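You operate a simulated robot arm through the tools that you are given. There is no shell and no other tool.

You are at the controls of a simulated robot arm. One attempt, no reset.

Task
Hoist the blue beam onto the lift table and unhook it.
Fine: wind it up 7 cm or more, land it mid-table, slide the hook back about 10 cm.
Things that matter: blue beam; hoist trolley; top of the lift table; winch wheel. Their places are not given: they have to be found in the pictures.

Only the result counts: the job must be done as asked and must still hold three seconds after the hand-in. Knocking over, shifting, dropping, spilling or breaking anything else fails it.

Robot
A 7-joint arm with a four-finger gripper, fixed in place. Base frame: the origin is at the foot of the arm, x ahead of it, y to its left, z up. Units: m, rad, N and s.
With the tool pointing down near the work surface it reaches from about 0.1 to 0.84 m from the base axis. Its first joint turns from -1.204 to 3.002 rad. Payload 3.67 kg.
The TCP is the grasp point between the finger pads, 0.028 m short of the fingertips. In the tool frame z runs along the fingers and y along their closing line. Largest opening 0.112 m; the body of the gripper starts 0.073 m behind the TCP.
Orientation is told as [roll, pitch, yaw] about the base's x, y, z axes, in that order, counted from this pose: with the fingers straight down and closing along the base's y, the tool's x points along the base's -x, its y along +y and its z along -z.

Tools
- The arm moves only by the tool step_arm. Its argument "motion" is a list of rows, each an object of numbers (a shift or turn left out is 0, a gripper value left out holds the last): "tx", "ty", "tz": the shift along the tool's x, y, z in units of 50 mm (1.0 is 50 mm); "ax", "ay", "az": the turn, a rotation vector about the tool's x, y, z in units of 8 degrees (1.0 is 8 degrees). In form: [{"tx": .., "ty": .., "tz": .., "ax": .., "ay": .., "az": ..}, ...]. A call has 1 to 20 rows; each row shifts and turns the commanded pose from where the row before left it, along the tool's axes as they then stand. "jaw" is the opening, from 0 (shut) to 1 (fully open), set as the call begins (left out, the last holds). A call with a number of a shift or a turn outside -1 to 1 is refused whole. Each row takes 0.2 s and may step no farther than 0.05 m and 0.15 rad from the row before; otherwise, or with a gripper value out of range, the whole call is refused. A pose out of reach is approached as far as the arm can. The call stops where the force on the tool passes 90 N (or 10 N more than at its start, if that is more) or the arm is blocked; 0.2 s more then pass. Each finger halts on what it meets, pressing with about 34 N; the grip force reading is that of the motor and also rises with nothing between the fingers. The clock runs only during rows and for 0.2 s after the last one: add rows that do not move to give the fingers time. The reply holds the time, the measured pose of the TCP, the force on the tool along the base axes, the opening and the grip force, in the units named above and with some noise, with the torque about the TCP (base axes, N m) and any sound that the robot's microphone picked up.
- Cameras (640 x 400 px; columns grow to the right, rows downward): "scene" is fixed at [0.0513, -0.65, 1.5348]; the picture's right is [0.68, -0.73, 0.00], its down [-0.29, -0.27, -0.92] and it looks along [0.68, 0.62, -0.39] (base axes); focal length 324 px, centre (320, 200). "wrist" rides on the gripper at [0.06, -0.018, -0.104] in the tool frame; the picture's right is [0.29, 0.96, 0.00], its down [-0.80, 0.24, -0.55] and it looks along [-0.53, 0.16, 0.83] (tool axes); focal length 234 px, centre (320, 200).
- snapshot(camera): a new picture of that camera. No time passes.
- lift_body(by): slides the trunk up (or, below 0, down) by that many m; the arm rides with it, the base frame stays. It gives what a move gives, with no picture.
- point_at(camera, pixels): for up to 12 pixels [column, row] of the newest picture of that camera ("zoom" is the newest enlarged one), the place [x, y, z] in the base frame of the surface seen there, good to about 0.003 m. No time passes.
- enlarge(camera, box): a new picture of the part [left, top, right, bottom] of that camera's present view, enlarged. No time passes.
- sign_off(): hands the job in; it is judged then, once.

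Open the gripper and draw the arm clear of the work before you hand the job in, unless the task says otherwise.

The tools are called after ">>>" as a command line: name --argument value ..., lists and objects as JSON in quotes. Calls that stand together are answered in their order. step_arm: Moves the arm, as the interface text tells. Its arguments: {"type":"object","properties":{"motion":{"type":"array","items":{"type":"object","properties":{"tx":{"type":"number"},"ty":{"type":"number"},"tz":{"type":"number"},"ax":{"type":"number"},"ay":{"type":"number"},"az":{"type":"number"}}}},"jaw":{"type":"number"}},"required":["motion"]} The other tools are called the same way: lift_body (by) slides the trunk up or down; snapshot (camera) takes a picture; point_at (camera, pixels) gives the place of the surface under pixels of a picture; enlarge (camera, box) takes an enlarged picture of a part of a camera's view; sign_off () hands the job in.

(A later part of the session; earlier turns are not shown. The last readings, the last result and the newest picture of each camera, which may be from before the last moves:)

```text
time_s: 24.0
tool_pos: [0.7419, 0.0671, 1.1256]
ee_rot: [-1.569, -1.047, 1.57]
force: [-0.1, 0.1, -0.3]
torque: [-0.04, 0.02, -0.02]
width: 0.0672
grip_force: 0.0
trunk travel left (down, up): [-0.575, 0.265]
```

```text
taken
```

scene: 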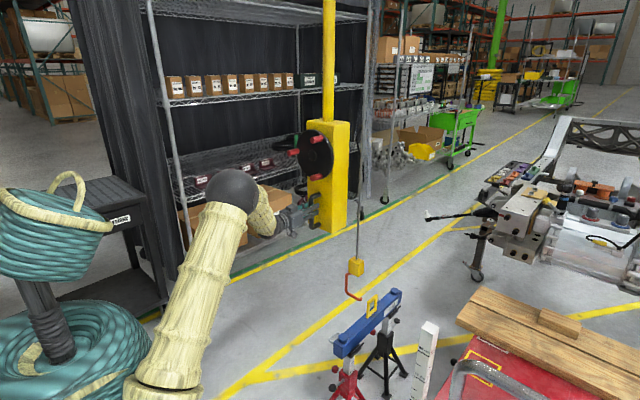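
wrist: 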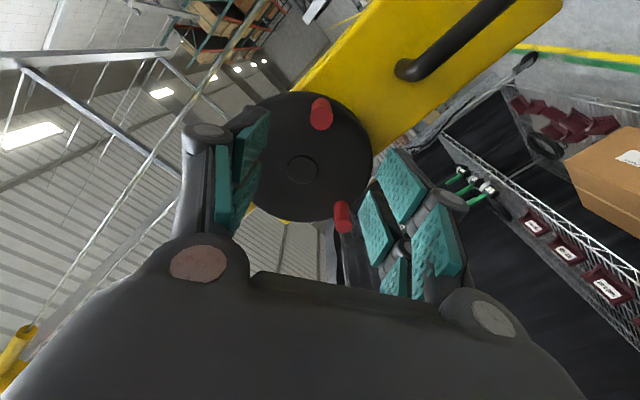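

Orientation is exact (tool z = +x, roll -30°) and peg A is straight ahead between the fingers. I'll advance to put the pads around it.

>>> step_arm --motion '[{"tx": -0.05, "tz": 0.8}, {"tz": 0.8}, {"tz": 0.8}, {"tz": 0.4}, {"tz": 0.28}, {}]'

>>> snapshot --camera "wrist"

>>> enlarge --camera "scene" --box '[250, 100, 400, 220]'

```text
time_s: 25.4
tool_pos: [0.8966, 0.0673, 1.1302]
ee_rot: [-1.57, -1.047, 1.57]
force: [0.4, -0.2, -0.1]
torque: [0.02, 0.01, 0.02]
width: 0.0673
grip_force: 0.0
trunk travel left (down, up): [-0.575, 0.265]
```

```text
taken
```

wrist: 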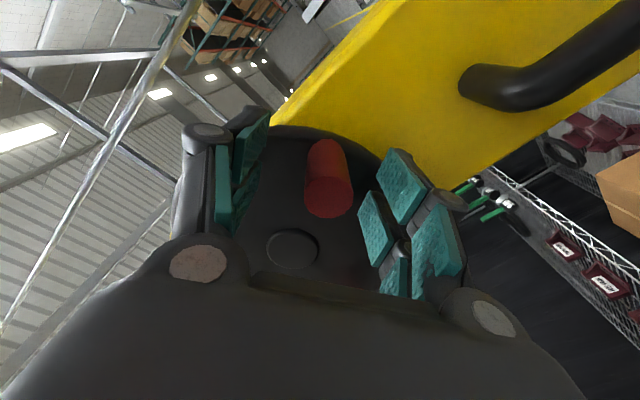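

```text
3.33 times, centred on (325, 160) of scene
```

zoom: 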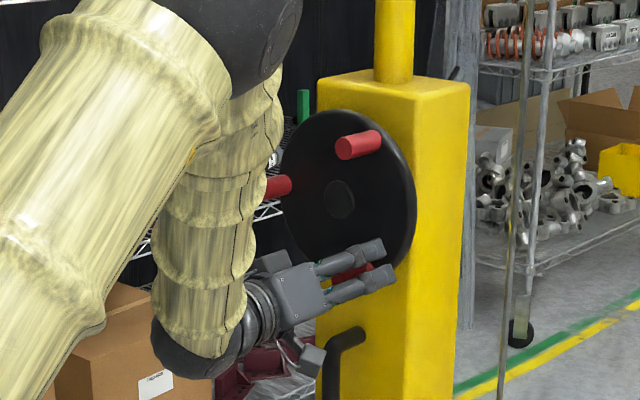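

Peg A is between the pads. I'll close on it.

>>> step_arm --motion '[{}, {}, {}]' --jaw 0

>>> point_at --camera "scene" --pixels '[[368, 285], [384, 284]]'

```text
time_s: 26.2
tool_pos: [0.8969, 0.0679, 1.1294]
ee_rot: [-1.565, -1.047, 1.567]
force: [-2.0, -0.8, -5.9]
torque: [0.0, 0.18, 0.04]
width: 0.0225
grip_force: 45.2
trunk travel left (down, up): [-0.575, 0.265]
```

```text
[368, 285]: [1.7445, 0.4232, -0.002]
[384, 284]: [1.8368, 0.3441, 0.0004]
```

The peg is held (width 0.0225). I'll turn the wheel 20° clockwise (as seen from the robot) as a test, rotating the tool rigidly with it, and watch the hook.

>>> step_arm --motion '[{"tx": -0.004, "ty": 0.111, "az": 0.5}, {"tx": -0.004, "ty": 0.111, "az": 0.5}, {"tx": -0.004, "ty": 0.111, "az": 0.5}, {"tx": -0.004, "ty": 0.111, "az": 0.5}, {"tx": -0.004, "ty": 0.111, "az": 0.5}, {}]'

>>> enlarge --camera "scene" --box '[340, 240, 410, 320]'

>>> enlarge --camera "scene" --box '[355, 280, 395, 320]'

```text
time_s: 27.6
tool_pos: [0.8976, 0.0921, 1.1187]
ee_rot: [-1.553, -1.398, 1.553]
force: [1.2, -8.7, -10.7]
torque: [0.08, 0.18, -0.34]
width: 0.0221
grip_force: 45.1
trunk travel left (down, up): [-0.575, 0.265]
```

```text
5.00 times, centred on (375, 280) of scene
```

zoom: 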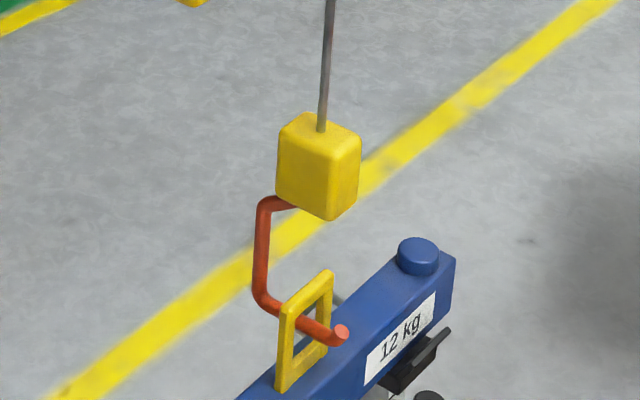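

```text
10.00 times, centred on (375, 300) of scene
```

zoom: 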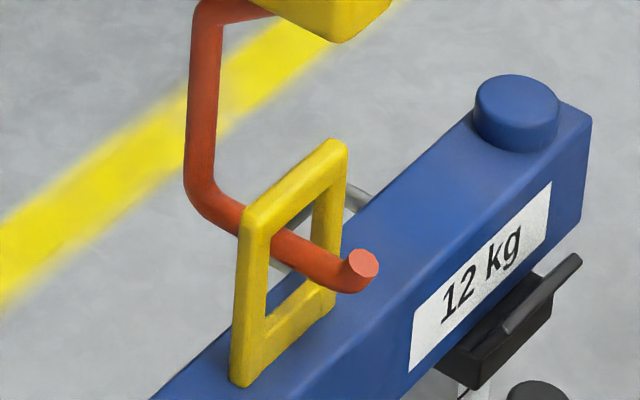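

A 20° clockwise turn raised the block by about 1.1 cm (zoom row 232→219), so clockwise winds up at roughly 0.57 mm per degree. I'll go on 40° more to take up the slack and begin lifting, watching the forces.

>>> step_arm --motion '[{"tx": 0.01, "ty": 0.14, "az": 0.625}, {"tx": -0.006, "ty": 0.14, "az": 0.625}, {"tx": -0.006, "ty": 0.14, "az": 0.625}, {"tx": -0.006, "ty": 0.14, "az": 0.625}, {"tx": -0.006, "ty": 0.14, "az": 0.625}, {"tx": -0.006, "ty": 0.14, "az": 0.625}, {"tx": -0.006, "ty": 0.14, "az": 0.625}, {"tx": -0.006, "ty": 0.14, "az": 0.625}, {}]'

>>> enlarge --camera "scene" --box '[340, 240, 410, 320]'

```text
time_s: 29.6
tool_pos: [0.897, 0.15, 1.126]
ee_rot: [1.559, -1.046, -1.559]
force: [-6.2, 2.8, -30.5]
torque: [0.67, 1.0, -0.13]
width: 0.0216
grip_force: 45.5
trunk travel left (down, up): [-0.575, 0.265]
```

```text
5.00 times, centred on (375, 280) of scene
```

zoom: 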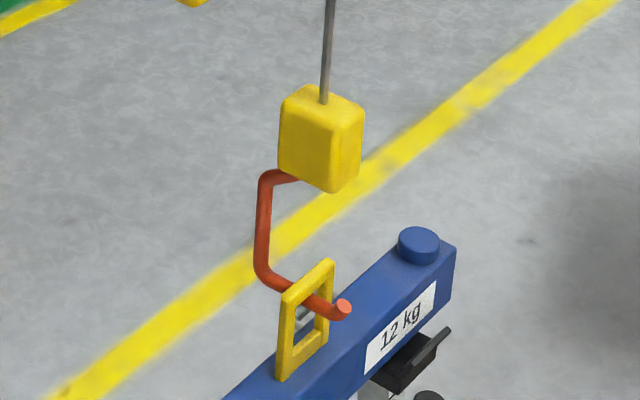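

The beam is already lifting (label moved up, ~1 cm) with only about 13 N tangential force, so the winch is well geared. A refit of the circle gives centre (0.112, 1.199) and r≈0.0823; I'll wind 60° more.

>>> step_arm --motion '[{"tx": 0.03, "ty": 0.144, "az": 0.625}, {"tx": 0.005, "ty": 0.144, "az": 0.625}, {"tx": -0.006, "ty": 0.144, "az": 0.625}, {"tx": -0.006, "ty": 0.144, "az": 0.625}, {"tx": -0.006, "ty": 0.144, "az": 0.625}, {"tx": -0.006, "ty": 0.144, "az": 0.625}, {"tx": -0.006, "ty": 0.144, "az": 0.625}, {"tx": -0.006, "ty": 0.144, "az": 0.625}, {"tx": -0.006, "ty": 0.144, "az": 0.625}, {"tx": -0.006, "ty": 0.144, "az": 0.625}, {"tx": -0.006, "ty": 0.144, "az": 0.625}, {"tx": -0.006, "ty": 0.144, "az": 0.625}, {}]'

>>> enlarge --camera "scene" --box '[320, 220, 430, 350]'

>>> snapshot --camera "wrist"

```text
time_s: 31.6
tool_pos: [0.8972, 0.1919, 1.1806]
ee_rot: [1.531, -0.311, -1.559]
force: [7.6, 5.9, -18.6]
torque: [0.8, -2.26, 0.32]
width: 0.0221
grip_force: 45.2
out of reach, approached as far as the arm can: row 8, 9
trunk travel left (down, up): [-0.575, 0.265]
stopped in row 9: the force on the tool passed its limit at 100 N (the readings are from after the stop); the commanded pose is now the measured one
```

```text
3.08 times, centred on (375, 285) of scene
```

zoom: 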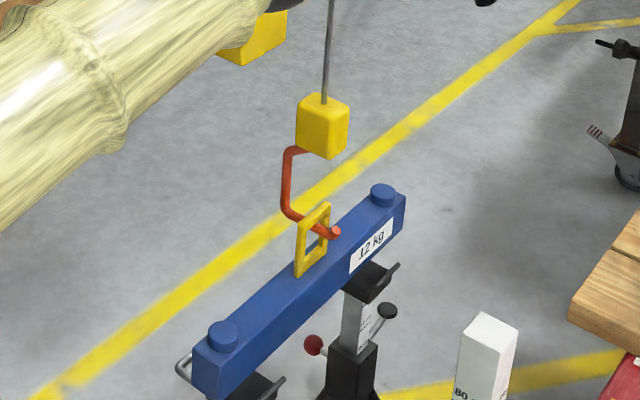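

```text
taken
```

wrist: 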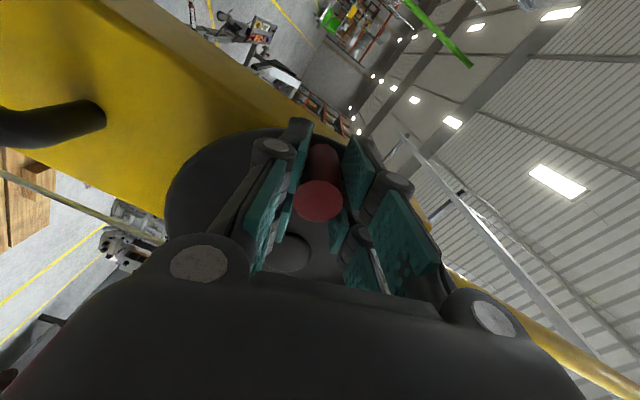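

The beam is lifted ~2.5 cm clear of the stands; the arm hit a joint limit at roll ≈ +70°, so I need to regrip. First I'll relax the hold slightly to see whether the winch holds itself (does the force drop to zero with the beam staying?).

>>> step_arm --motion '[{"ty": -0.03, "az": -0.1}, {}, {}]'

>>> enlarge --camera "scene" --box '[320, 220, 430, 350]'

```text
time_s: 32.4
tool_pos: [0.8975, 0.1926, 1.1793]
ee_rot: [1.532, -0.323, -1.561]
force: [8.9, 6.9, -13.5]
torque: [0.81, -1.06, -0.02]
width: 0.0221
grip_force: 45.2
trunk travel left (down, up): [-0.575, 0.265]
```

```text
3.08 times, centred on (375, 285) of scene
```

zoom: 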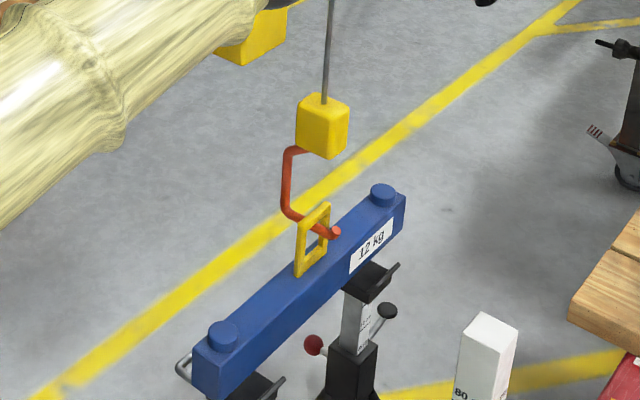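

The resisting force fell from about 16 N to 11 N. I'll relax a little further to see it cross zero.

>>> step_arm --motion '[{"ty": -0.04, "az": -0.1}, {}, {}]'

>>> step_arm --motion '[{"ty": -0.04, "az": -0.1}, {}, {}]'

>>> enlarge --camera "scene" --box '[320, 220, 430, 350]'

```text
time_s: 33.2
tool_pos: [0.8976, 0.191, 1.1783]
ee_rot: [1.534, -0.338, -1.562]
force: [20.5, 8.9, -4.2]
torque: [0.19, -1.71, 0.45]
width: 0.0219
grip_force: 45.0
trunk travel left (down, up): [-0.575, 0.265]
```

```text
time_s: 34.0
tool_pos: [0.8974, 0.1907, 1.1765]
ee_rot: [1.535, -0.351, -1.559]
force: [27.3, 10.4, 4.5]
torque: [-0.32, -2.08, 1.11]
width: 0.022
grip_force: 44.7
trunk travel left (down, up): [-0.575, 0.265]
```

```text
3.08 times, centred on (375, 285) of scene
```

zoom: 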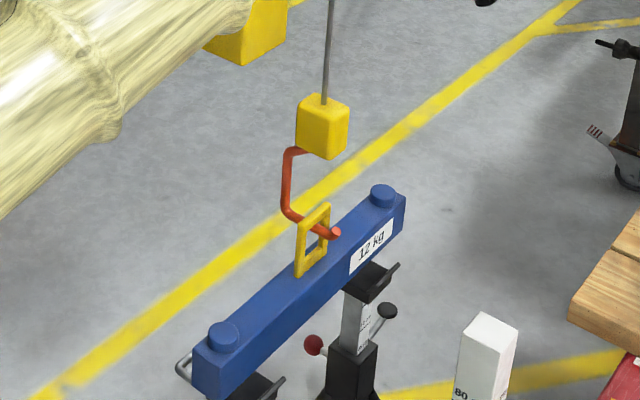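

The force crossed zero (now ≈ +7.5 N against unwinding) and the beam didn't move, so the winch holds itself. I'll measure the current lift, then release the peg and back off.

>>> point_at --camera "zoom" --pixels '[[318, 212], [300, 245], [335, 233], [250, 340], [222, 330], [382, 190], [370, 250], [322, 130], [210, 350], [400, 215]]'

>>> step_arm --motion '[{}, {}, {"tz": -0.3}, {"tz": -0.6}, {"tz": -0.8}, {"tz": -0.8}, {"tz": -0.6}, {}]' --jaw 0.6

>>> snapshot --camera "wrist"

>>> snapshot --camera "scene"

```text
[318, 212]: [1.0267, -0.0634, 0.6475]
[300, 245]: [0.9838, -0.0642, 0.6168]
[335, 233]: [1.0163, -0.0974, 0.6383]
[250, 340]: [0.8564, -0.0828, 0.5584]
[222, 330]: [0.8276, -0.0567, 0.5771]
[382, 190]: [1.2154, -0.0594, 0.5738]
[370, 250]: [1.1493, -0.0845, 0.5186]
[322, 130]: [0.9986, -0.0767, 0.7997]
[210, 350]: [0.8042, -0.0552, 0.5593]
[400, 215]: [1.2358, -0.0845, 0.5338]
```

```text
time_s: 35.8
tool_pos: [0.7395, 0.1902, 1.1857]
ee_rot: [1.535, -0.353, -1.56]
force: [0.0, 0.4, 0.8]
torque: [-0.01, 0.02, 0.0]
width: 0.0673
grip_force: 0.0
trunk travel left (down, up): [-0.575, 0.265]
```

```text
taken
```

wrist: 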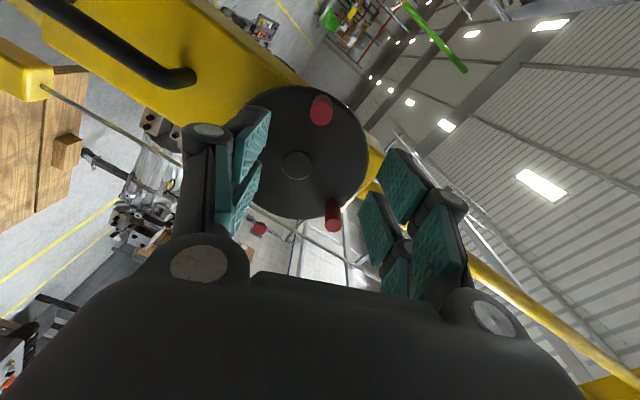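

```text
taken
```

scene: 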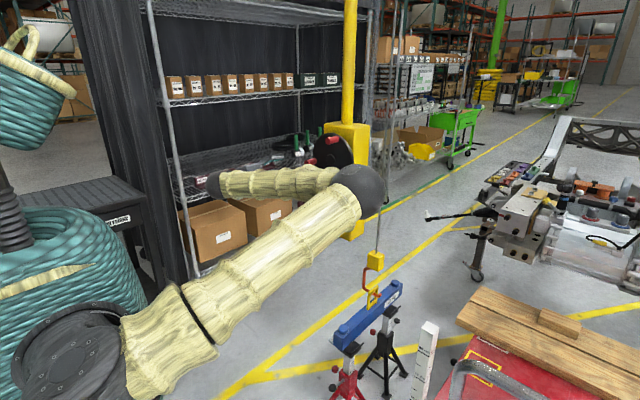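

The beam is up 4.3 cm and stays there. The elbow has swung out to the -y side (pixel 358,190); I'll check its distance from the cable before rolling back.

>>> point_at --camera "scene" --pixels '[[360, 190], [375, 190], [379, 220], [300, 240], [215, 185], [330, 205], [240, 180]]'

>>> point_at --camera "wrist" --pixels '[[321, 108], [333, 218], [298, 165], [260, 228], [250, 120], [365, 150]]'

```text
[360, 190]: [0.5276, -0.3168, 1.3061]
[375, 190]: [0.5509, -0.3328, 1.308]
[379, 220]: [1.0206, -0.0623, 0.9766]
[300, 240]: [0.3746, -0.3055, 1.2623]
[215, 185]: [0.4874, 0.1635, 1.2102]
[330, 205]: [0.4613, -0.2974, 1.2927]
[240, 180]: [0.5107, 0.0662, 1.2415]
```

```text
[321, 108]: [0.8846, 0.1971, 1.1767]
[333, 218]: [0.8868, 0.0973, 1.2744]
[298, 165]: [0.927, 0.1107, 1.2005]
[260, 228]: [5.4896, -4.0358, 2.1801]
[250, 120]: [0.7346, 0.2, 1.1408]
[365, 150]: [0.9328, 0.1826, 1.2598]
```

The elbow is well clear of the cable. I'll roll the tool back to about -46° to grip the peg now at lower -y side (expected near y 0.052, z 1.142).

>>> step_arm --motion '[{"az": -1}, {"az": -1}, {"az": -1}, {"az": -1}, {"az": -1}, {"az": -1}, {"az": -1}, {"az": -1}, {"az": -1}, {"az": -1}, {"az": -1}, {"az": -1}, {"az": -1}, {"az": -1}, {"az": -0.5}, {}]'

>>> snapshot --camera "wrist"

>>> snapshot --camera "scene"

```text
time_s: 39.2
tool_pos: [0.7418, 0.1889, 1.1853]
ee_rot: [-1.522, -0.764, 1.536]
force: [0.4, -0.2, -0.6]
torque: [-0.04, 0.06, 0.01]
width: 0.0673
grip_force: 0.1
trunk travel left (down, up): [-0.575, 0.265]
```

```text
taken
```

wrist: 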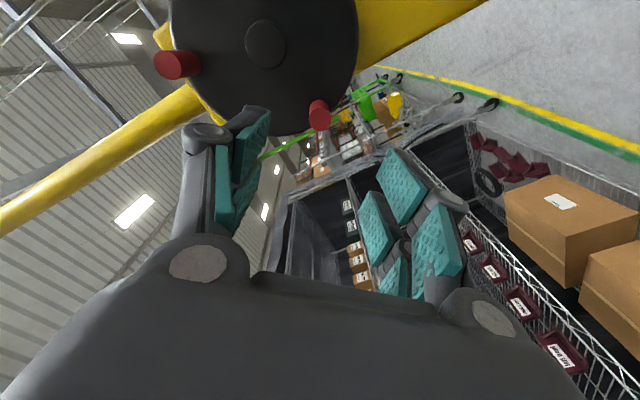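

```text
taken
```

scene: 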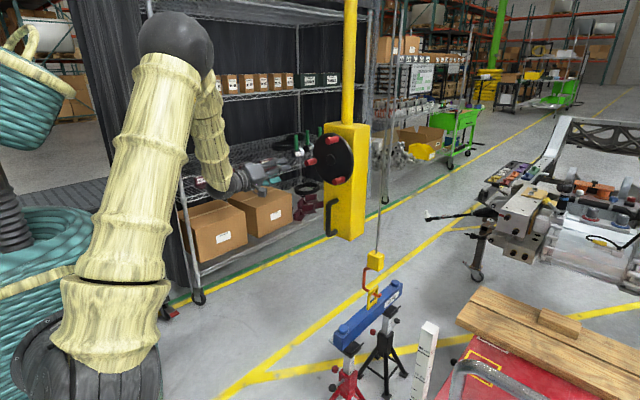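

The arm is back to its elbow-up shape. I'll measure pegs and hub from the scene view for the exact place of the lower -y peg.

>>> enlarge --camera "scene" --box '[290, 110, 380, 200]'

>>> point_at --camera "wrist" --pixels '[[172, 65], [319, 118], [265, 44], [178, 64], [320, 105]]'

```text
4.44 times, centred on (335, 155) of scene
```

zoom: 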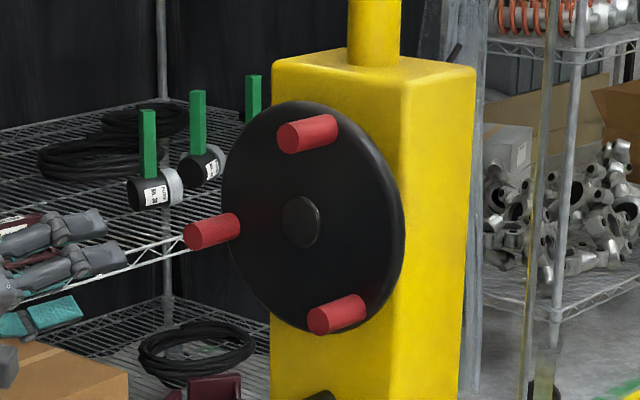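

```text
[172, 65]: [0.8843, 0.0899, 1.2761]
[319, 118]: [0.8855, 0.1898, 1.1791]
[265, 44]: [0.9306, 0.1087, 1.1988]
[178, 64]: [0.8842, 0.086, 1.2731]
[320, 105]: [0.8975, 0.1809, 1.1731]
```

>>> point_at --camera "zoom" --pixels '[[318, 320], [338, 313], [288, 138], [195, 237], [302, 220], [318, 310], [325, 330]]'

```text
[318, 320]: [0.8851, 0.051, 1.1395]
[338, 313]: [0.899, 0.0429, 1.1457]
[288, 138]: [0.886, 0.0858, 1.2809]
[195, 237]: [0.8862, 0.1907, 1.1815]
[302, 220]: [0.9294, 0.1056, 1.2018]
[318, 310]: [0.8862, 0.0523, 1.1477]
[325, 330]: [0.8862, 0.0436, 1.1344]
```

Peg C's centre is (y 0.0515, z 1.1405), about the wheel centre (0.110, 1.199), r≈0.082. I'll square the tool and move in front of it.

>>> step_arm --motion '[{"ax": 0.182, "ay": -0.175, "az": 0.19}, {"tx": 0.641, "ty": -0.333}, {"tx": 0.641, "ty": -0.333}, {"tx": 0.641, "ty": -0.333}, {"tx": 0.641, "ty": -0.333}, {}, {}]'

>>> snapshot --camera "wrist"

```text
time_s: 40.8
tool_pos: [0.7404, 0.0521, 1.1382]
ee_rot: [-1.572, -0.793, 1.57]
force: [-0.1, -0.4, -0.5]
torque: [0.01, 0.02, 0.03]
width: 0.0674
grip_force: 0.1
trunk travel left (down, up): [-0.575, 0.265]
```

```text
taken
```

wrist: 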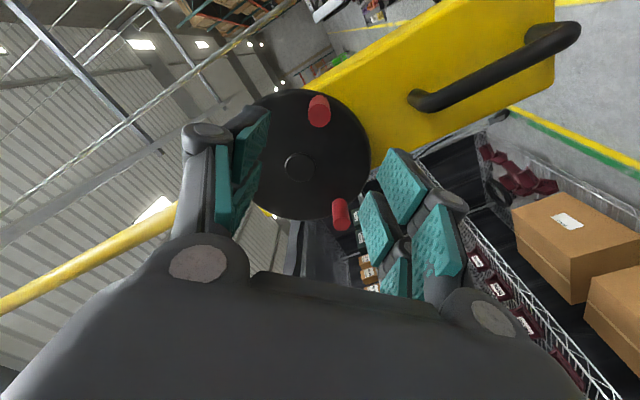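

Aligned to within 2 mm. I'll advance onto the peg and close.

>>> step_arm --motion '[{"tx": -0.024, "ty": -0.04, "tz": 0.8}, {"tz": 0.8}, {"tz": 0.8}, {"tz": 0.4}, {"tz": 0.33}, {}]'

>>> step_arm --motion '[{}, {}, {}]' --jaw 0

```text
time_s: 42.2
tool_pos: [0.8959, 0.0514, 1.1425]
ee_rot: [-1.572, -0.792, 1.57]
force: [-0.3, 0.2, 0.5]
torque: [0.01, -0.01, 0.03]
width: 0.0671
grip_force: 0.1
trunk travel left (down, up): [-0.575, 0.265]
```

```text
time_s: 43.0
tool_pos: [0.8966, 0.0522, 1.1407]
ee_rot: [-1.571, -0.793, 1.569]
force: [1.1, -1.5, -3.5]
torque: [-0.03, 0.05, 0.01]
width: 0.023
grip_force: 44.3
trunk travel left (down, up): [-0.575, 0.265]
```

Peg C is held. I'll wind 50° more, then check.

>>> step_arm --motion '[{"tx": -0.006, "ty": 0.143, "az": 0.625}, {"tx": -0.006, "ty": 0.143, "az": 0.625}, {"tx": -0.006, "ty": 0.143, "az": 0.625}, {"tx": -0.006, "ty": 0.143, "az": 0.625}, {"tx": -0.006, "ty": 0.143, "az": 0.625}, {"tx": -0.006, "ty": 0.143, "az": 0.625}, {"tx": -0.006, "ty": 0.143, "az": 0.625}, {"tx": -0.006, "ty": 0.143, "az": 0.625}, {"tx": -0.006, "ty": 0.143, "az": 0.625}, {"tx": -0.006, "ty": 0.143, "az": 0.625}, {}]'

>>> enlarge --camera "scene" --box '[320, 220, 430, 350]'

```text
time_s: 45.4
tool_pos: [0.8955, 0.1162, 1.1174]
ee_rot: [1.554, -1.476, -1.551]
force: [-32.0, -6.7, -32.5]
torque: [0.34, 0.93, -0.66]
width: 0.022
grip_force: 45.1
trunk travel left (down, up): [-0.575, 0.265]
```

```text
3.08 times, centred on (375, 285) of scene
```

zoom: 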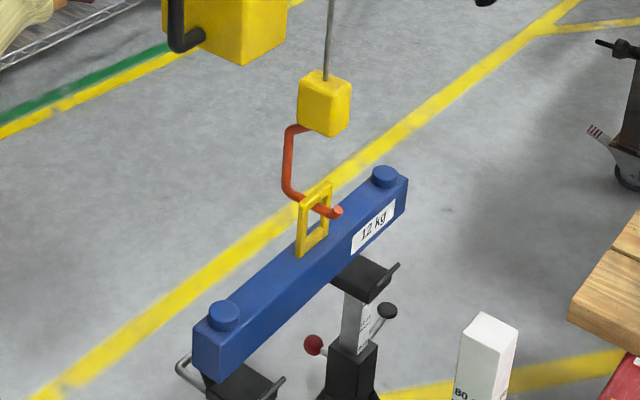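

The beam rises steadily. There is a ~32 N radial and axial strain; I'll bias the path 1.5 mm outward and 1.5 mm back, and wind 45° more.

>>> step_arm --motion '[{"tx": 0.02, "tz": -0.02}, {"tx": 0.014, "ty": 0.143, "tz": -0.01, "az": 0.625}, {"tx": -0.006, "ty": 0.143, "az": 0.625}, {"tx": -0.006, "ty": 0.143, "az": 0.625}, {"tx": -0.006, "ty": 0.143, "az": 0.625}, {"tx": -0.006, "ty": 0.143, "az": 0.625}, {"tx": -0.006, "ty": 0.143, "az": 0.625}, {"tx": -0.006, "ty": 0.143, "az": 0.625}, {"tx": -0.006, "ty": 0.143, "az": 0.625}, {"tx": -0.006, "ty": 0.143, "az": 0.625}, {}]'

>>> enlarge --camera "scene" --box '[320, 220, 430, 350]'

```text
time_s: 47.8
tool_pos: [0.8967, 0.1737, 1.1445]
ee_rot: [1.573, -0.691, -1.573]
force: [-6.6, 11.1, -17.1]
torque: [0.27, 0.63, 0.07]
width: 0.0215
grip_force: 45.5
trunk travel left (down, up): [-0.575, 0.265]
```

```text
3.08 times, centred on (375, 285) of scene
```

zoom: 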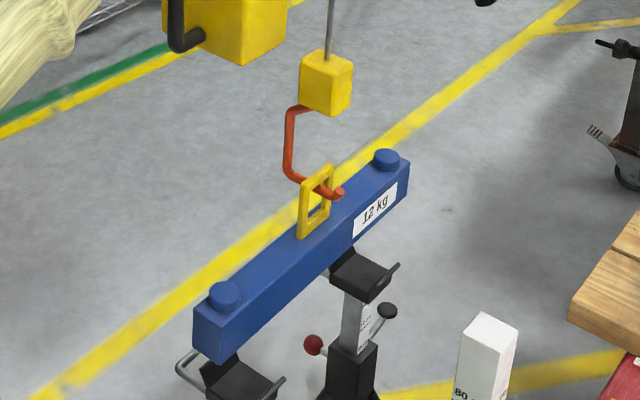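

The beam is higher now. I'll measure its height and where the stand cradles are.

>>> point_at --camera "zoom" --pixels '[[250, 300], [222, 290], [386, 158], [318, 175], [400, 265], [340, 260], [235, 365], [280, 385], [325, 90], [330, 30], [215, 355], [372, 275]]'

```text
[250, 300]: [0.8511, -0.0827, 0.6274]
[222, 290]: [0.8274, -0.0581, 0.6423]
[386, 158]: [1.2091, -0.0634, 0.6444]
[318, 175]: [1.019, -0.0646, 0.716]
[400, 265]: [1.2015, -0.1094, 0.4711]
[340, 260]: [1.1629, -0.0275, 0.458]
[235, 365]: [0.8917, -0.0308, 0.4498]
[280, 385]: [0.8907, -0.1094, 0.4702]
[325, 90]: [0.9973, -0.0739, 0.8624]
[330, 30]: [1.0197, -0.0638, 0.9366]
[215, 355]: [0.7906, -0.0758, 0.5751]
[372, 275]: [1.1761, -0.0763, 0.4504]
```

The beam is up 11.1 cm and level (bottom ≈0.56), well above the cradle lips (z≈0.47). I'll relax and release the peg, back off and roll the tool back to level.

>>> step_arm --motion '[{"ty": -0.03, "az": -0.1}, {}]'

>>> step_arm --motion '[{}, {}, {"tz": -0.3}, {"tz": -0.7}, {"tz": -0.9}, {"tz": -0.9}, {"tz": -0.3}, {"az": -0.9}, {"az": -0.9}, {"az": -0.9}, {"az": -0.9}, {"az": -0.9}, {"az": -0.9}, {"az": -0.8}, {}]' --jaw 0.6

>>> snapshot --camera "scene"

>>> snapshot --camera "wrist"

```text
time_s: 48.4
tool_pos: [0.8957, 0.1727, 1.1446]
ee_rot: [1.574, -0.706, -1.573]
force: [-4.6, 15.0, -13.1]
torque: [0.05, 0.69, 0.53]
width: 0.0216
grip_force: 44.9
trunk travel left (down, up): [-0.575, 0.265]
```

```text
time_s: 51.6
tool_pos: [0.7417, 0.1707, 1.1443]
ee_rot: [-2.666, -1.569, 2.664]
force: [0.2, 0.2, -0.9]
torque: [-0.01, 0.02, 0.01]
width: 0.0673
grip_force: 0.1
trunk travel left (down, up): [-0.575, 0.265]
```

```text
taken
```

scene: 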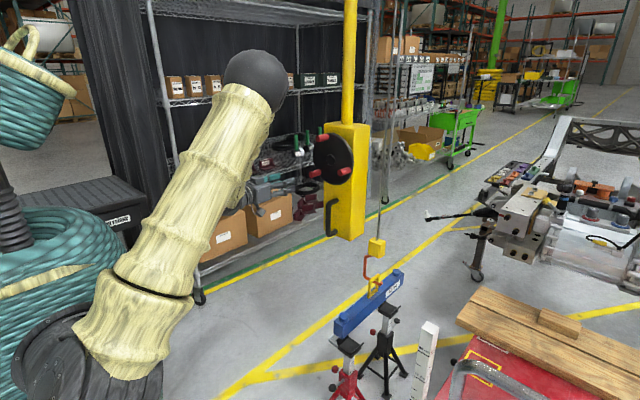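

```text
taken
```

wrist: 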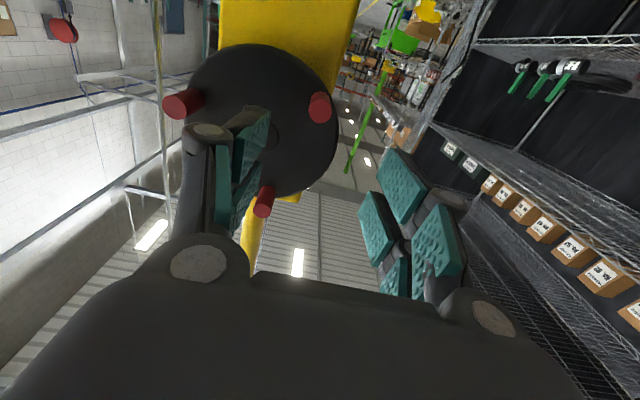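

The winch holds the beam in the air. I'll lower the trunk 0.159 m to the handle's height, turn the tool 15° toward -y for the long pull, and look.

>>> lift_body --by -0.159

>>> step_arm --motion '[{"ty": -0.36, "tz": 0.2}, {"ax": 0.94}, {"ax": 0.935}, {}]'

>>> snapshot --camera "wrist"

>>> enlarge --camera "scene" --box '[280, 130, 400, 260]'

```text
time_s: 53.4
tool_pos: [0.7415, 0.1719, 0.9856]
ee_rot: [2.92, -1.569, -2.919]
force: [0.8, -0.1, 0.4]
torque: [0.02, -0.02, 0.02]
width: 0.0672
grip_force: 0.1
trunk travel left (down, up): [-0.416, 0.424]
```

```text
time_s: 54.4
tool_pos: [0.751, 0.153, 0.9858]
ee_rot: [2.486, -1.57, -2.752]
force: [-0.3, -0.3, 0.9]
torque: [-0.03, 0.01, -0.05]
width: 0.0672
grip_force: 0.1
trunk travel left (down, up): [-0.416, 0.424]
```

```text
taken
```

wrist: 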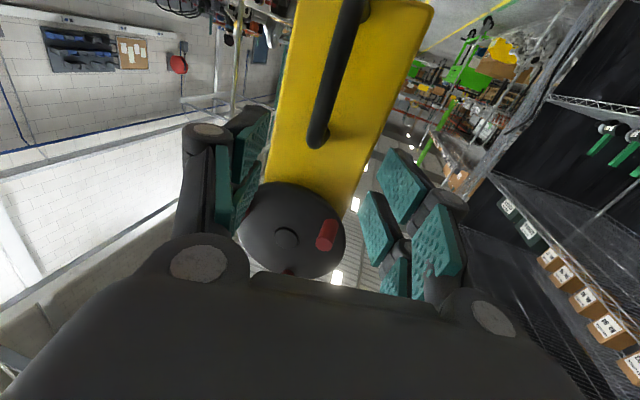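

```text
3.08 times, centred on (340, 195) of scene
```

zoom: 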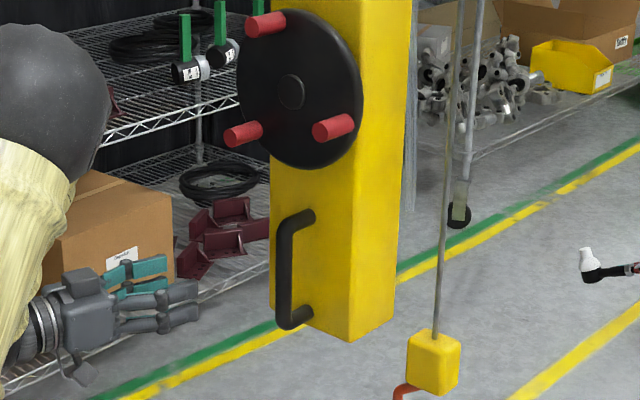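

The tool is yawed -15° and level at z≈0.986. I'll measure the bar's place.

>>> point_at --camera "wrist" --pixels '[[322, 115], [330, 80], [338, 50], [316, 142]]'

>>> point_at --camera "zoom" --pixels '[[284, 250], [284, 300], [290, 222], [310, 300], [290, 90], [335, 128], [245, 133], [268, 22]]'

```text
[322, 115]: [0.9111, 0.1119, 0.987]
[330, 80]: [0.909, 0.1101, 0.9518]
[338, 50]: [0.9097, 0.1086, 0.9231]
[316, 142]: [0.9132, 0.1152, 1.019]
```

```text
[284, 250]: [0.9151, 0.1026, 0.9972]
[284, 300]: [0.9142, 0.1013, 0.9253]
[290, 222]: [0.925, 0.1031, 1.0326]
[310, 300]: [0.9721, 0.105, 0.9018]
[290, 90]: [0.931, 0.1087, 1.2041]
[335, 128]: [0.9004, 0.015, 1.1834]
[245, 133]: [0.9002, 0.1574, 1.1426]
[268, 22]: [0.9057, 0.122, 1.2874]
```

Bar centre is about (0.918, 0.110), 17 cm straight along the tool. I'll advance and close.

>>> step_arm --motion '[{"ty": 0.04, "tz": 0.8}, {"tz": 0.8}, {"tz": 0.8}, {"tz": 0.6}, {"tz": 0.42}, {}]'

>>> step_arm --motion '[{}, {}, {}]' --jaw 0

>>> snapshot --camera "scene"

```text
time_s: 55.8
tool_pos: [0.9204, 0.1008, 0.991]
ee_rot: [1.386, -1.561, -1.659]
force: [-1.2, 0.0, -0.2]
torque: [-0.01, 0.01, 0.0]
width: 0.0672
grip_force: 0.1
trunk travel left (down, up): [-0.416, 0.424]
```

```text
time_s: 56.6
tool_pos: [0.9227, 0.0988, 0.9889]
ee_rot: [1.341, -1.563, -1.621]
force: [22.1, 5.5, 8.2]
torque: [-2.16, -0.22, -0.02]
width: 0.0207
grip_force: 44.9
trunk travel left (down, up): [-0.416, 0.424]
```

```text
taken
```

scene: 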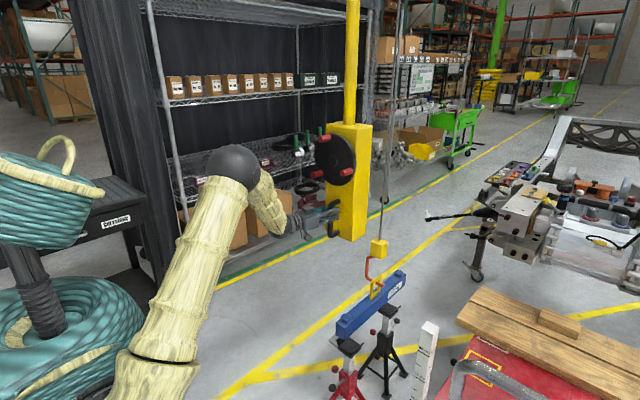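

The handle is gripped. I'll pull the trolley toward -y slowly (about 6 cm/s) for the first 23 cm.

>>> step_arm --motion '[{"ty": -0.077, "tz": 0.035}, {"ty": -0.154, "tz": 0.05}, {"ty": -0.231, "tz": 0.066}, {"ty": -0.231, "tz": 0.066}, {"ty": -0.231, "tz": 0.066}, {"ty": -0.231, "tz": 0.066}, {"ty": -0.231, "tz": 0.066}, {"ty": -0.231, "tz": 0.066}, {"ty": -0.231, "tz": 0.066}, {"ty": -0.231, "tz": 0.066}, {"ty": -0.231, "tz": 0.066}, {"ty": -0.231, "tz": 0.066}, {"ty": -0.231, "tz": 0.066}, {"ty": -0.231, "tz": 0.066}, {"ty": -0.231, "tz": 0.066}, {"ty": -0.231, "tz": 0.066}, {"ty": -0.231, "tz": 0.066}, {"ty": -0.231, "tz": 0.066}, {"ty": -0.154, "tz": 0.044}, {"ty": -0.077, "tz": 0.022}]'

>>> snapshot --camera "scene"

```text
time_s: 60.8
tool_pos: [0.9194, -0.1049, 0.986]
ee_rot: [-3.068, -1.571, 2.806]
force: [-26.6, 12.0, -9.8]
torque: [-0.28, 0.7, -0.03]
width: 0.0209
grip_force: 45.0
trunk travel left (down, up): [-0.416, 0.424]
```

```text
taken
```

scene: 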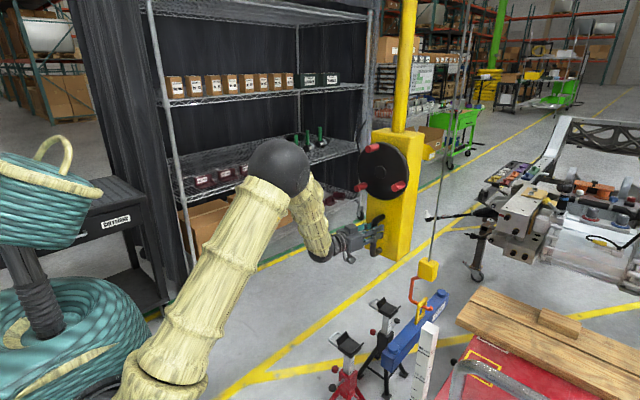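

The trolley moves well (now y≈-0.105 at the handle), and the beam hangs level. Before it passes the ruler post I'll measure the gap between ruler and beam end.

>>> enlarge --camera "scene" --box '[360, 250, 470, 400]'

>>> point_at --camera "zoom" --pixels '[[340, 200], [325, 195], [358, 205], [352, 185], [335, 215], [345, 215], [215, 275], [235, 290], [260, 250], [300, 180], [240, 60], [335, 300]]'

```text
2.67 times, centred on (415, 325) of scene
```

zoom: 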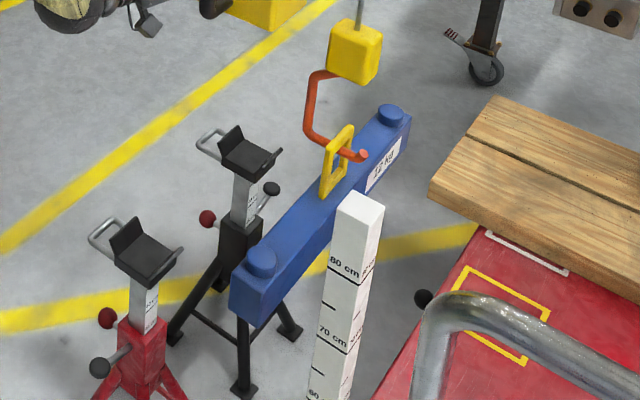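

```text
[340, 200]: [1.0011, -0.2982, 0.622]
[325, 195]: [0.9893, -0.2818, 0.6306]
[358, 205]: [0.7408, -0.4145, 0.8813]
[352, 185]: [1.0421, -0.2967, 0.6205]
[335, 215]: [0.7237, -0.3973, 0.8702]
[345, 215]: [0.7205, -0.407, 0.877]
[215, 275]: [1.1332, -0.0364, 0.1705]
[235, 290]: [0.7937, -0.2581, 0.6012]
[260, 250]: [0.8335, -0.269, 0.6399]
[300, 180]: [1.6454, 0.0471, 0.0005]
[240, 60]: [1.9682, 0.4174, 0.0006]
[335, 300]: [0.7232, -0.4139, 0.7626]
```

I'll pin down the ruler's top corners and +x face.

>>> point_at --camera "zoom" --pixels '[[356, 196], [381, 208], [366, 226], [338, 212], [376, 240], [365, 320], [245, 265], [233, 280], [385, 110], [405, 125]]'

```text
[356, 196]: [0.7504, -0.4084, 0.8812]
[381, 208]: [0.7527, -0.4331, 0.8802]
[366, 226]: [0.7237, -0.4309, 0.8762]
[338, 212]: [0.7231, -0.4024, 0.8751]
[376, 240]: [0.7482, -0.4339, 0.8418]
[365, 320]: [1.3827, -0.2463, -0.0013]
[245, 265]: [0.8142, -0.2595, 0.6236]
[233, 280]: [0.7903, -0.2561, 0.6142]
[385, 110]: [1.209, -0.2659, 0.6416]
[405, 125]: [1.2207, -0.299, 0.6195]
```

The ruler's +x face is at x≈0.754 and the beam end at ≈0.785, so there's a 3 cm gap, and the gripper passes >4 cm above its top. Beam centre is now y≈-0.274; I'll pull on another 22 cm.

>>> step_arm --motion '[{"ty": -0.077, "tz": 0.0}, {"ty": -0.154, "tz": 0.02}, {"ty": -0.23, "tz": 0.061}, {"ty": -0.23, "tz": 0.061}, {"ty": -0.23, "tz": 0.061}, {"ty": -0.23, "tz": 0.061}, {"ty": -0.23, "tz": 0.061}, {"ty": -0.23, "tz": 0.061}, {"ty": -0.23, "tz": 0.061}, {"ty": -0.23, "tz": 0.061}, {"ty": -0.23, "tz": 0.061}, {"ty": -0.23, "tz": 0.061}, {"ty": -0.23, "tz": 0.061}, {"ty": -0.23, "tz": 0.061}, {"ty": -0.23, "tz": 0.061}, {"ty": -0.23, "tz": 0.061}, {"ty": -0.23, "tz": 0.061}, {"ty": -0.23, "tz": 0.061}, {"ty": -0.154, "tz": 0.042}, {"ty": -0.077, "tz": 0.02}]'

>>> snapshot --camera "scene"

```text
time_s: 65.0
tool_pos: [0.9165, -0.3092, 0.9849]
ee_rot: [0.124, -1.566, -0.404]
force: [-4.6, -0.4, -1.5]
torque: [-0.91, -0.16, -0.24]
width: 0.0207
grip_force: 44.9
out of reach, approached as far as the arm can: row 19, 20
trunk travel left (down, up): [-0.416, 0.424]
```

```text
taken
```

scene: 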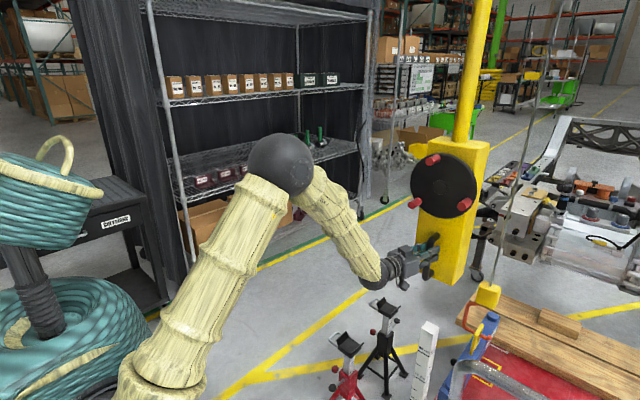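

At handle y≈-0.31 the arm reports rows out of reach though the elbow is still bent, so it is likely a wrist limit. I'll check the arm's joint places.

>>> point_at --camera "scene" --pixels '[[282, 165], [330, 205], [370, 270], [395, 265], [150, 380], [220, 260], [427, 270], [300, 185], [350, 240]]'

>>> enlarge --camera "scene" --box '[220, 100, 520, 320]'

>>> snapshot --camera "wrist"

```text
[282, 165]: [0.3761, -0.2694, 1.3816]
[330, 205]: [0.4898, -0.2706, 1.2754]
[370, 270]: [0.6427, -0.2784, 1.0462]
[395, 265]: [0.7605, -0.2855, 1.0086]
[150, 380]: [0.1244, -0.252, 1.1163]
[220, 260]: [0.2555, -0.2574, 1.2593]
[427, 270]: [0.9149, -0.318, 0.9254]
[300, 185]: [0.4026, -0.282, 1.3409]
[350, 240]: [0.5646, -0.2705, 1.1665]
```

```text
1.82 times, centred on (370, 210) of scene
```

zoom: 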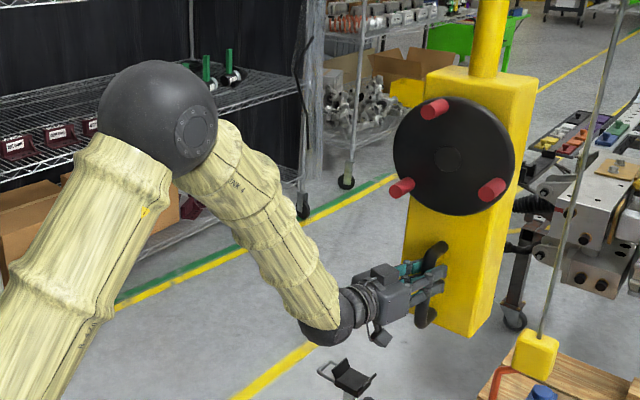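

```text
taken
```

wrist: 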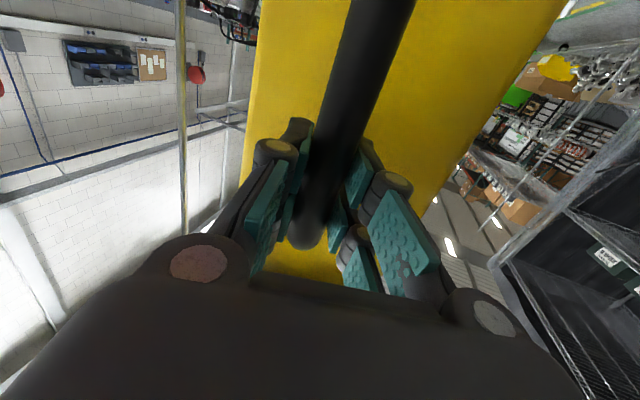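

The wrist isn't bent extremely (about 57° to the forearm), so I'll try continuing a little while turning the tool further toward -y (more radial), which should relieve the joints; the round bar lets the fingers pivot.

>>> step_arm --motion '[{"ax": 0.3}, {"ax": 0.3}, {"ax": 0.3}, {"ax": 0.3}, {}]'

```text
time_s: 66.2
tool_pos: [0.9179, -0.3083, 0.9842]
ee_rot: [0.507, -1.568, -0.939]
force: [-1.5, -1.0, -16.5]
torque: [-0.97, 0.6, -0.14]
width: 0.021
grip_force: 44.8
trunk travel left (down, up): [-0.416, 0.424]
```

The tool is now yawed -25° with no reach warning. I'll continue the pull for 8 rows and check.

>>> step_arm --motion '[{"ty": -0.1, "tz": 0.047}, {"ty": -0.2, "tz": 0.093}, {"ty": -0.2, "tz": 0.093}, {"ty": -0.2, "tz": 0.093}, {"ty": -0.2, "tz": 0.093}, {"ty": -0.2, "tz": 0.093}, {"ty": -0.2, "tz": 0.093}, {"ty": -0.1, "tz": 0.047}, {}]'

>>> snapshot --camera "scene"

```text
time_s: 68.2
tool_pos: [0.9201, -0.3874, 0.9854]
ee_rot: [0.306, -1.57, -0.737]
force: [-12.3, 5.5, -21.3]
torque: [-0.93, 0.42, -0.05]
width: 0.0209
grip_force: 44.9
trunk travel left (down, up): [-0.416, 0.424]
```

```text
taken
```

scene: 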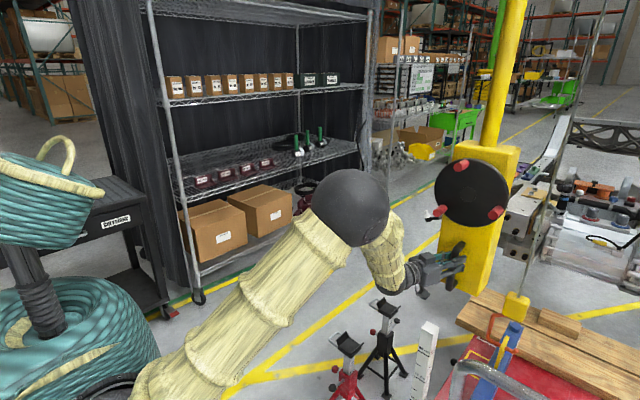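

It works with the yaw at -25°: handle y=-0.387, beam y≈-0.556. From earlier views the table spans y -0.42 to -0.925, so the middle is ≈-0.67, and the handle must end at ≈-0.50. I'll pull the last 11 cm with slightly more yaw.

>>> step_arm --motion '[{"ty": -0.1, "tz": 0.045, "ax": 0.05}, {"ty": -0.19, "tz": 0.09, "ax": 0.07}, {"ty": -0.19, "tz": 0.09, "ax": 0.07}, {"ty": -0.19, "tz": 0.092, "ax": 0.07}, {"ty": -0.19, "tz": 0.094, "ax": 0.07}, {"ty": -0.19, "tz": 0.096, "ax": 0.07}, {"ty": -0.19, "tz": 0.098, "ax": 0.07}, {"ty": -0.19, "tz": 0.1, "ax": 0.07}, {"ty": -0.19, "tz": 0.102, "ax": 0.07}, {"ty": -0.19, "tz": 0.104, "ax": 0.07}, {"ty": -0.19, "tz": 0.104, "ax": 0.05}, {"ty": -0.1, "tz": 0.05}, {}]'

>>> snapshot --camera "scene"

```text
time_s: 71.0
tool_pos: [0.9195, -0.5035, 0.9875]
ee_rot: [-2.693, -1.568, 2.16]
force: [38.5, 7.7, 6.5]
torque: [-0.32, 1.27, -0.03]
width: 0.021
grip_force: 45.3
trunk travel left (down, up): [-0.416, 0.424]
```

```text
taken
```

scene: 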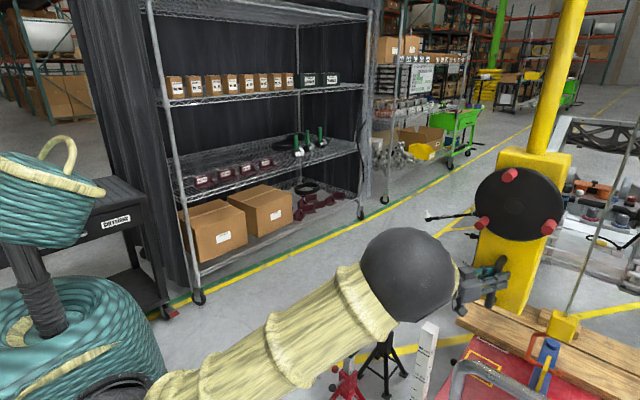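

The handle is at y=-0.5035, so the beam should be at y≈-0.672. I'll verify the beam's position over the table and the arm's clearance from the pipe and ruler.

>>> enlarge --camera "scene" --box '[420, 270, 640, 400]'

>>> point_at --camera "scene" --pixels '[[405, 275], [405, 310], [450, 270], [300, 350], [560, 325], [548, 355], [542, 385], [470, 290], [510, 178], [480, 225], [548, 228], [508, 205]]'

```text
2.91 times, centred on (530, 335) of scene
```

zoom: 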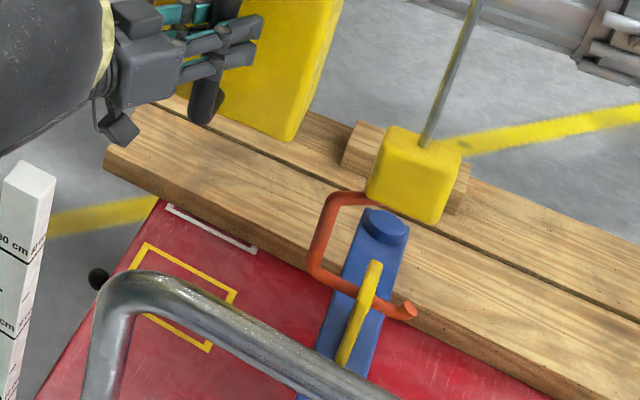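

```text
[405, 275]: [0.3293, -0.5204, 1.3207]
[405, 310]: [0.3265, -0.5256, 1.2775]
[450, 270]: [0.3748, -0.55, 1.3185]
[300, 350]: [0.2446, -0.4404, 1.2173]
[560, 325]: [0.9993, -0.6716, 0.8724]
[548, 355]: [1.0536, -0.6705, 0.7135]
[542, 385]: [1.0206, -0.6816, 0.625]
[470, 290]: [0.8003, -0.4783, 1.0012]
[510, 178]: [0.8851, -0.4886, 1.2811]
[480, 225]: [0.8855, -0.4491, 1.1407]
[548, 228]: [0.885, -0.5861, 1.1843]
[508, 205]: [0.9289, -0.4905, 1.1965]
```

The beam hangs level over mid-table (eye y≈-0.668). I'll relieve the strain, open just enough, and back off along the tool axis.

>>> step_arm --motion '[{"ty": 0.02, "tz": 0.04}, {}]'

>>> step_arm --motion '[{}, {}, {"tz": -0.3}, {"tz": -0.7}, {"tz": -0.9}, {"tz": -0.9}, {"tz": -0.7}, {}]' --jaw 0.45

>>> snapshot --camera "scene"

```text
time_s: 71.6
tool_pos: [0.9197, -0.5035, 0.9874]
ee_rot: [2.989, -1.57, 2.759]
force: [14.3, 4.5, 6.3]
torque: [-1.6, -0.22, 0.0]
width: 0.0208
grip_force: 44.7
trunk travel left (down, up): [-0.416, 0.424]
```

```text
time_s: 73.4
tool_pos: [0.7683, -0.4163, 0.9871]
ee_rot: [1.971, -1.569, -2.506]
force: [0.4, -0.7, -0.3]
torque: [-0.02, 0.0, 0.01]
width: 0.0506
grip_force: 0.0
trunk travel left (down, up): [-0.416, 0.424]
```

```text
taken
```

scene: 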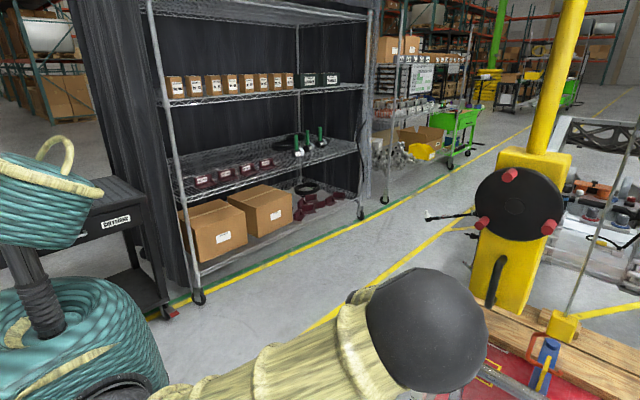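

The handle is free. The elbow has come low toward the camera; I'll check how close it is to the pipe before raising the trunk.

>>> point_at --camera "scene" --pixels '[[425, 330], [425, 280], [470, 330], [430, 380], [300, 370], [480, 310]]'

>>> lift_body --by 0.2

>>> snapshot --camera "scene"

>>> snapshot --camera "wrist"

```text
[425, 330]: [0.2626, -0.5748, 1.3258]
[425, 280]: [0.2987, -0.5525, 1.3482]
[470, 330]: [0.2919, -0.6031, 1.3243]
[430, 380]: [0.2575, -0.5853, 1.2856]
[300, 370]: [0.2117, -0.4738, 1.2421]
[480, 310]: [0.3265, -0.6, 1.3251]
```

```text
time_s: 75.6
tool_pos: [0.7707, -0.4153, 1.1865]
ee_rot: [1.988, -1.569, -2.521]
force: [-0.3, 0.2, 0.1]
torque: [0.0, 0.0, 0.01]
width: 0.0504
grip_force: 0.1
trunk travel left (down, up): [-0.616, 0.224]
```

```text
taken
```

scene: 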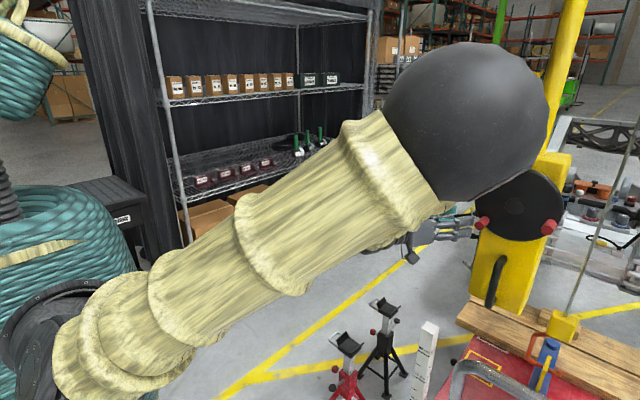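

```text
taken
```

wrist: 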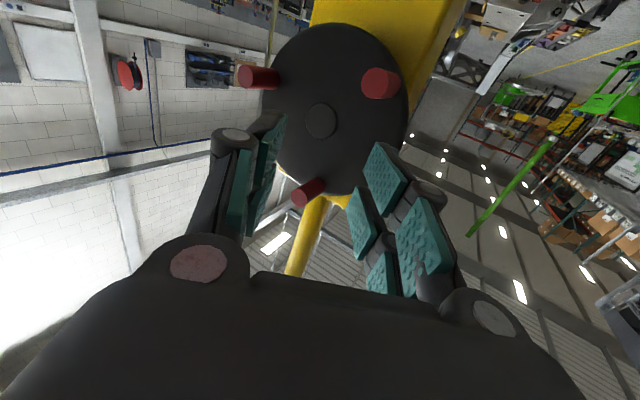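

Raised to z≈1.187. The wrist sees the pegs at (258,77), (380,82) and (308,190), hub (320,120). I'll measure them.

>>> point_at --camera "wrist" --pixels '[[246, 77], [382, 84], [300, 196], [320, 120], [268, 77], [370, 80], [315, 185]]'

>>> enlarge --camera "wrist" --box '[220, 10, 420, 220]'

```text
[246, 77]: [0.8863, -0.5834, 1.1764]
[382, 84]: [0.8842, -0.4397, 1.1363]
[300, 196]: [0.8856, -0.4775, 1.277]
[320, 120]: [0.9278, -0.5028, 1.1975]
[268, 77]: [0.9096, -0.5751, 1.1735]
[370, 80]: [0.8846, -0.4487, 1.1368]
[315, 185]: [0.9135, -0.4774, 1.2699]
```

```text
1.90 times, centred on (320, 115) of wrist
```

zoom: 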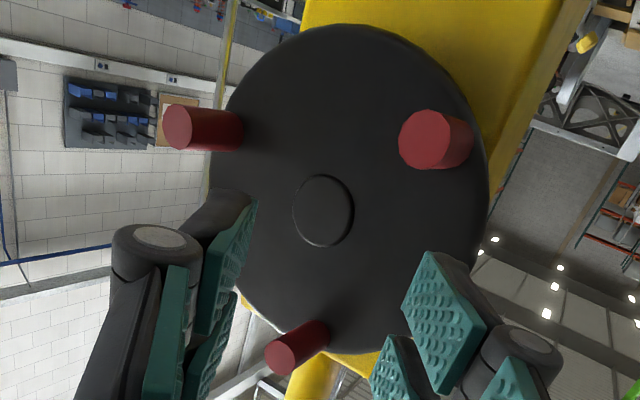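

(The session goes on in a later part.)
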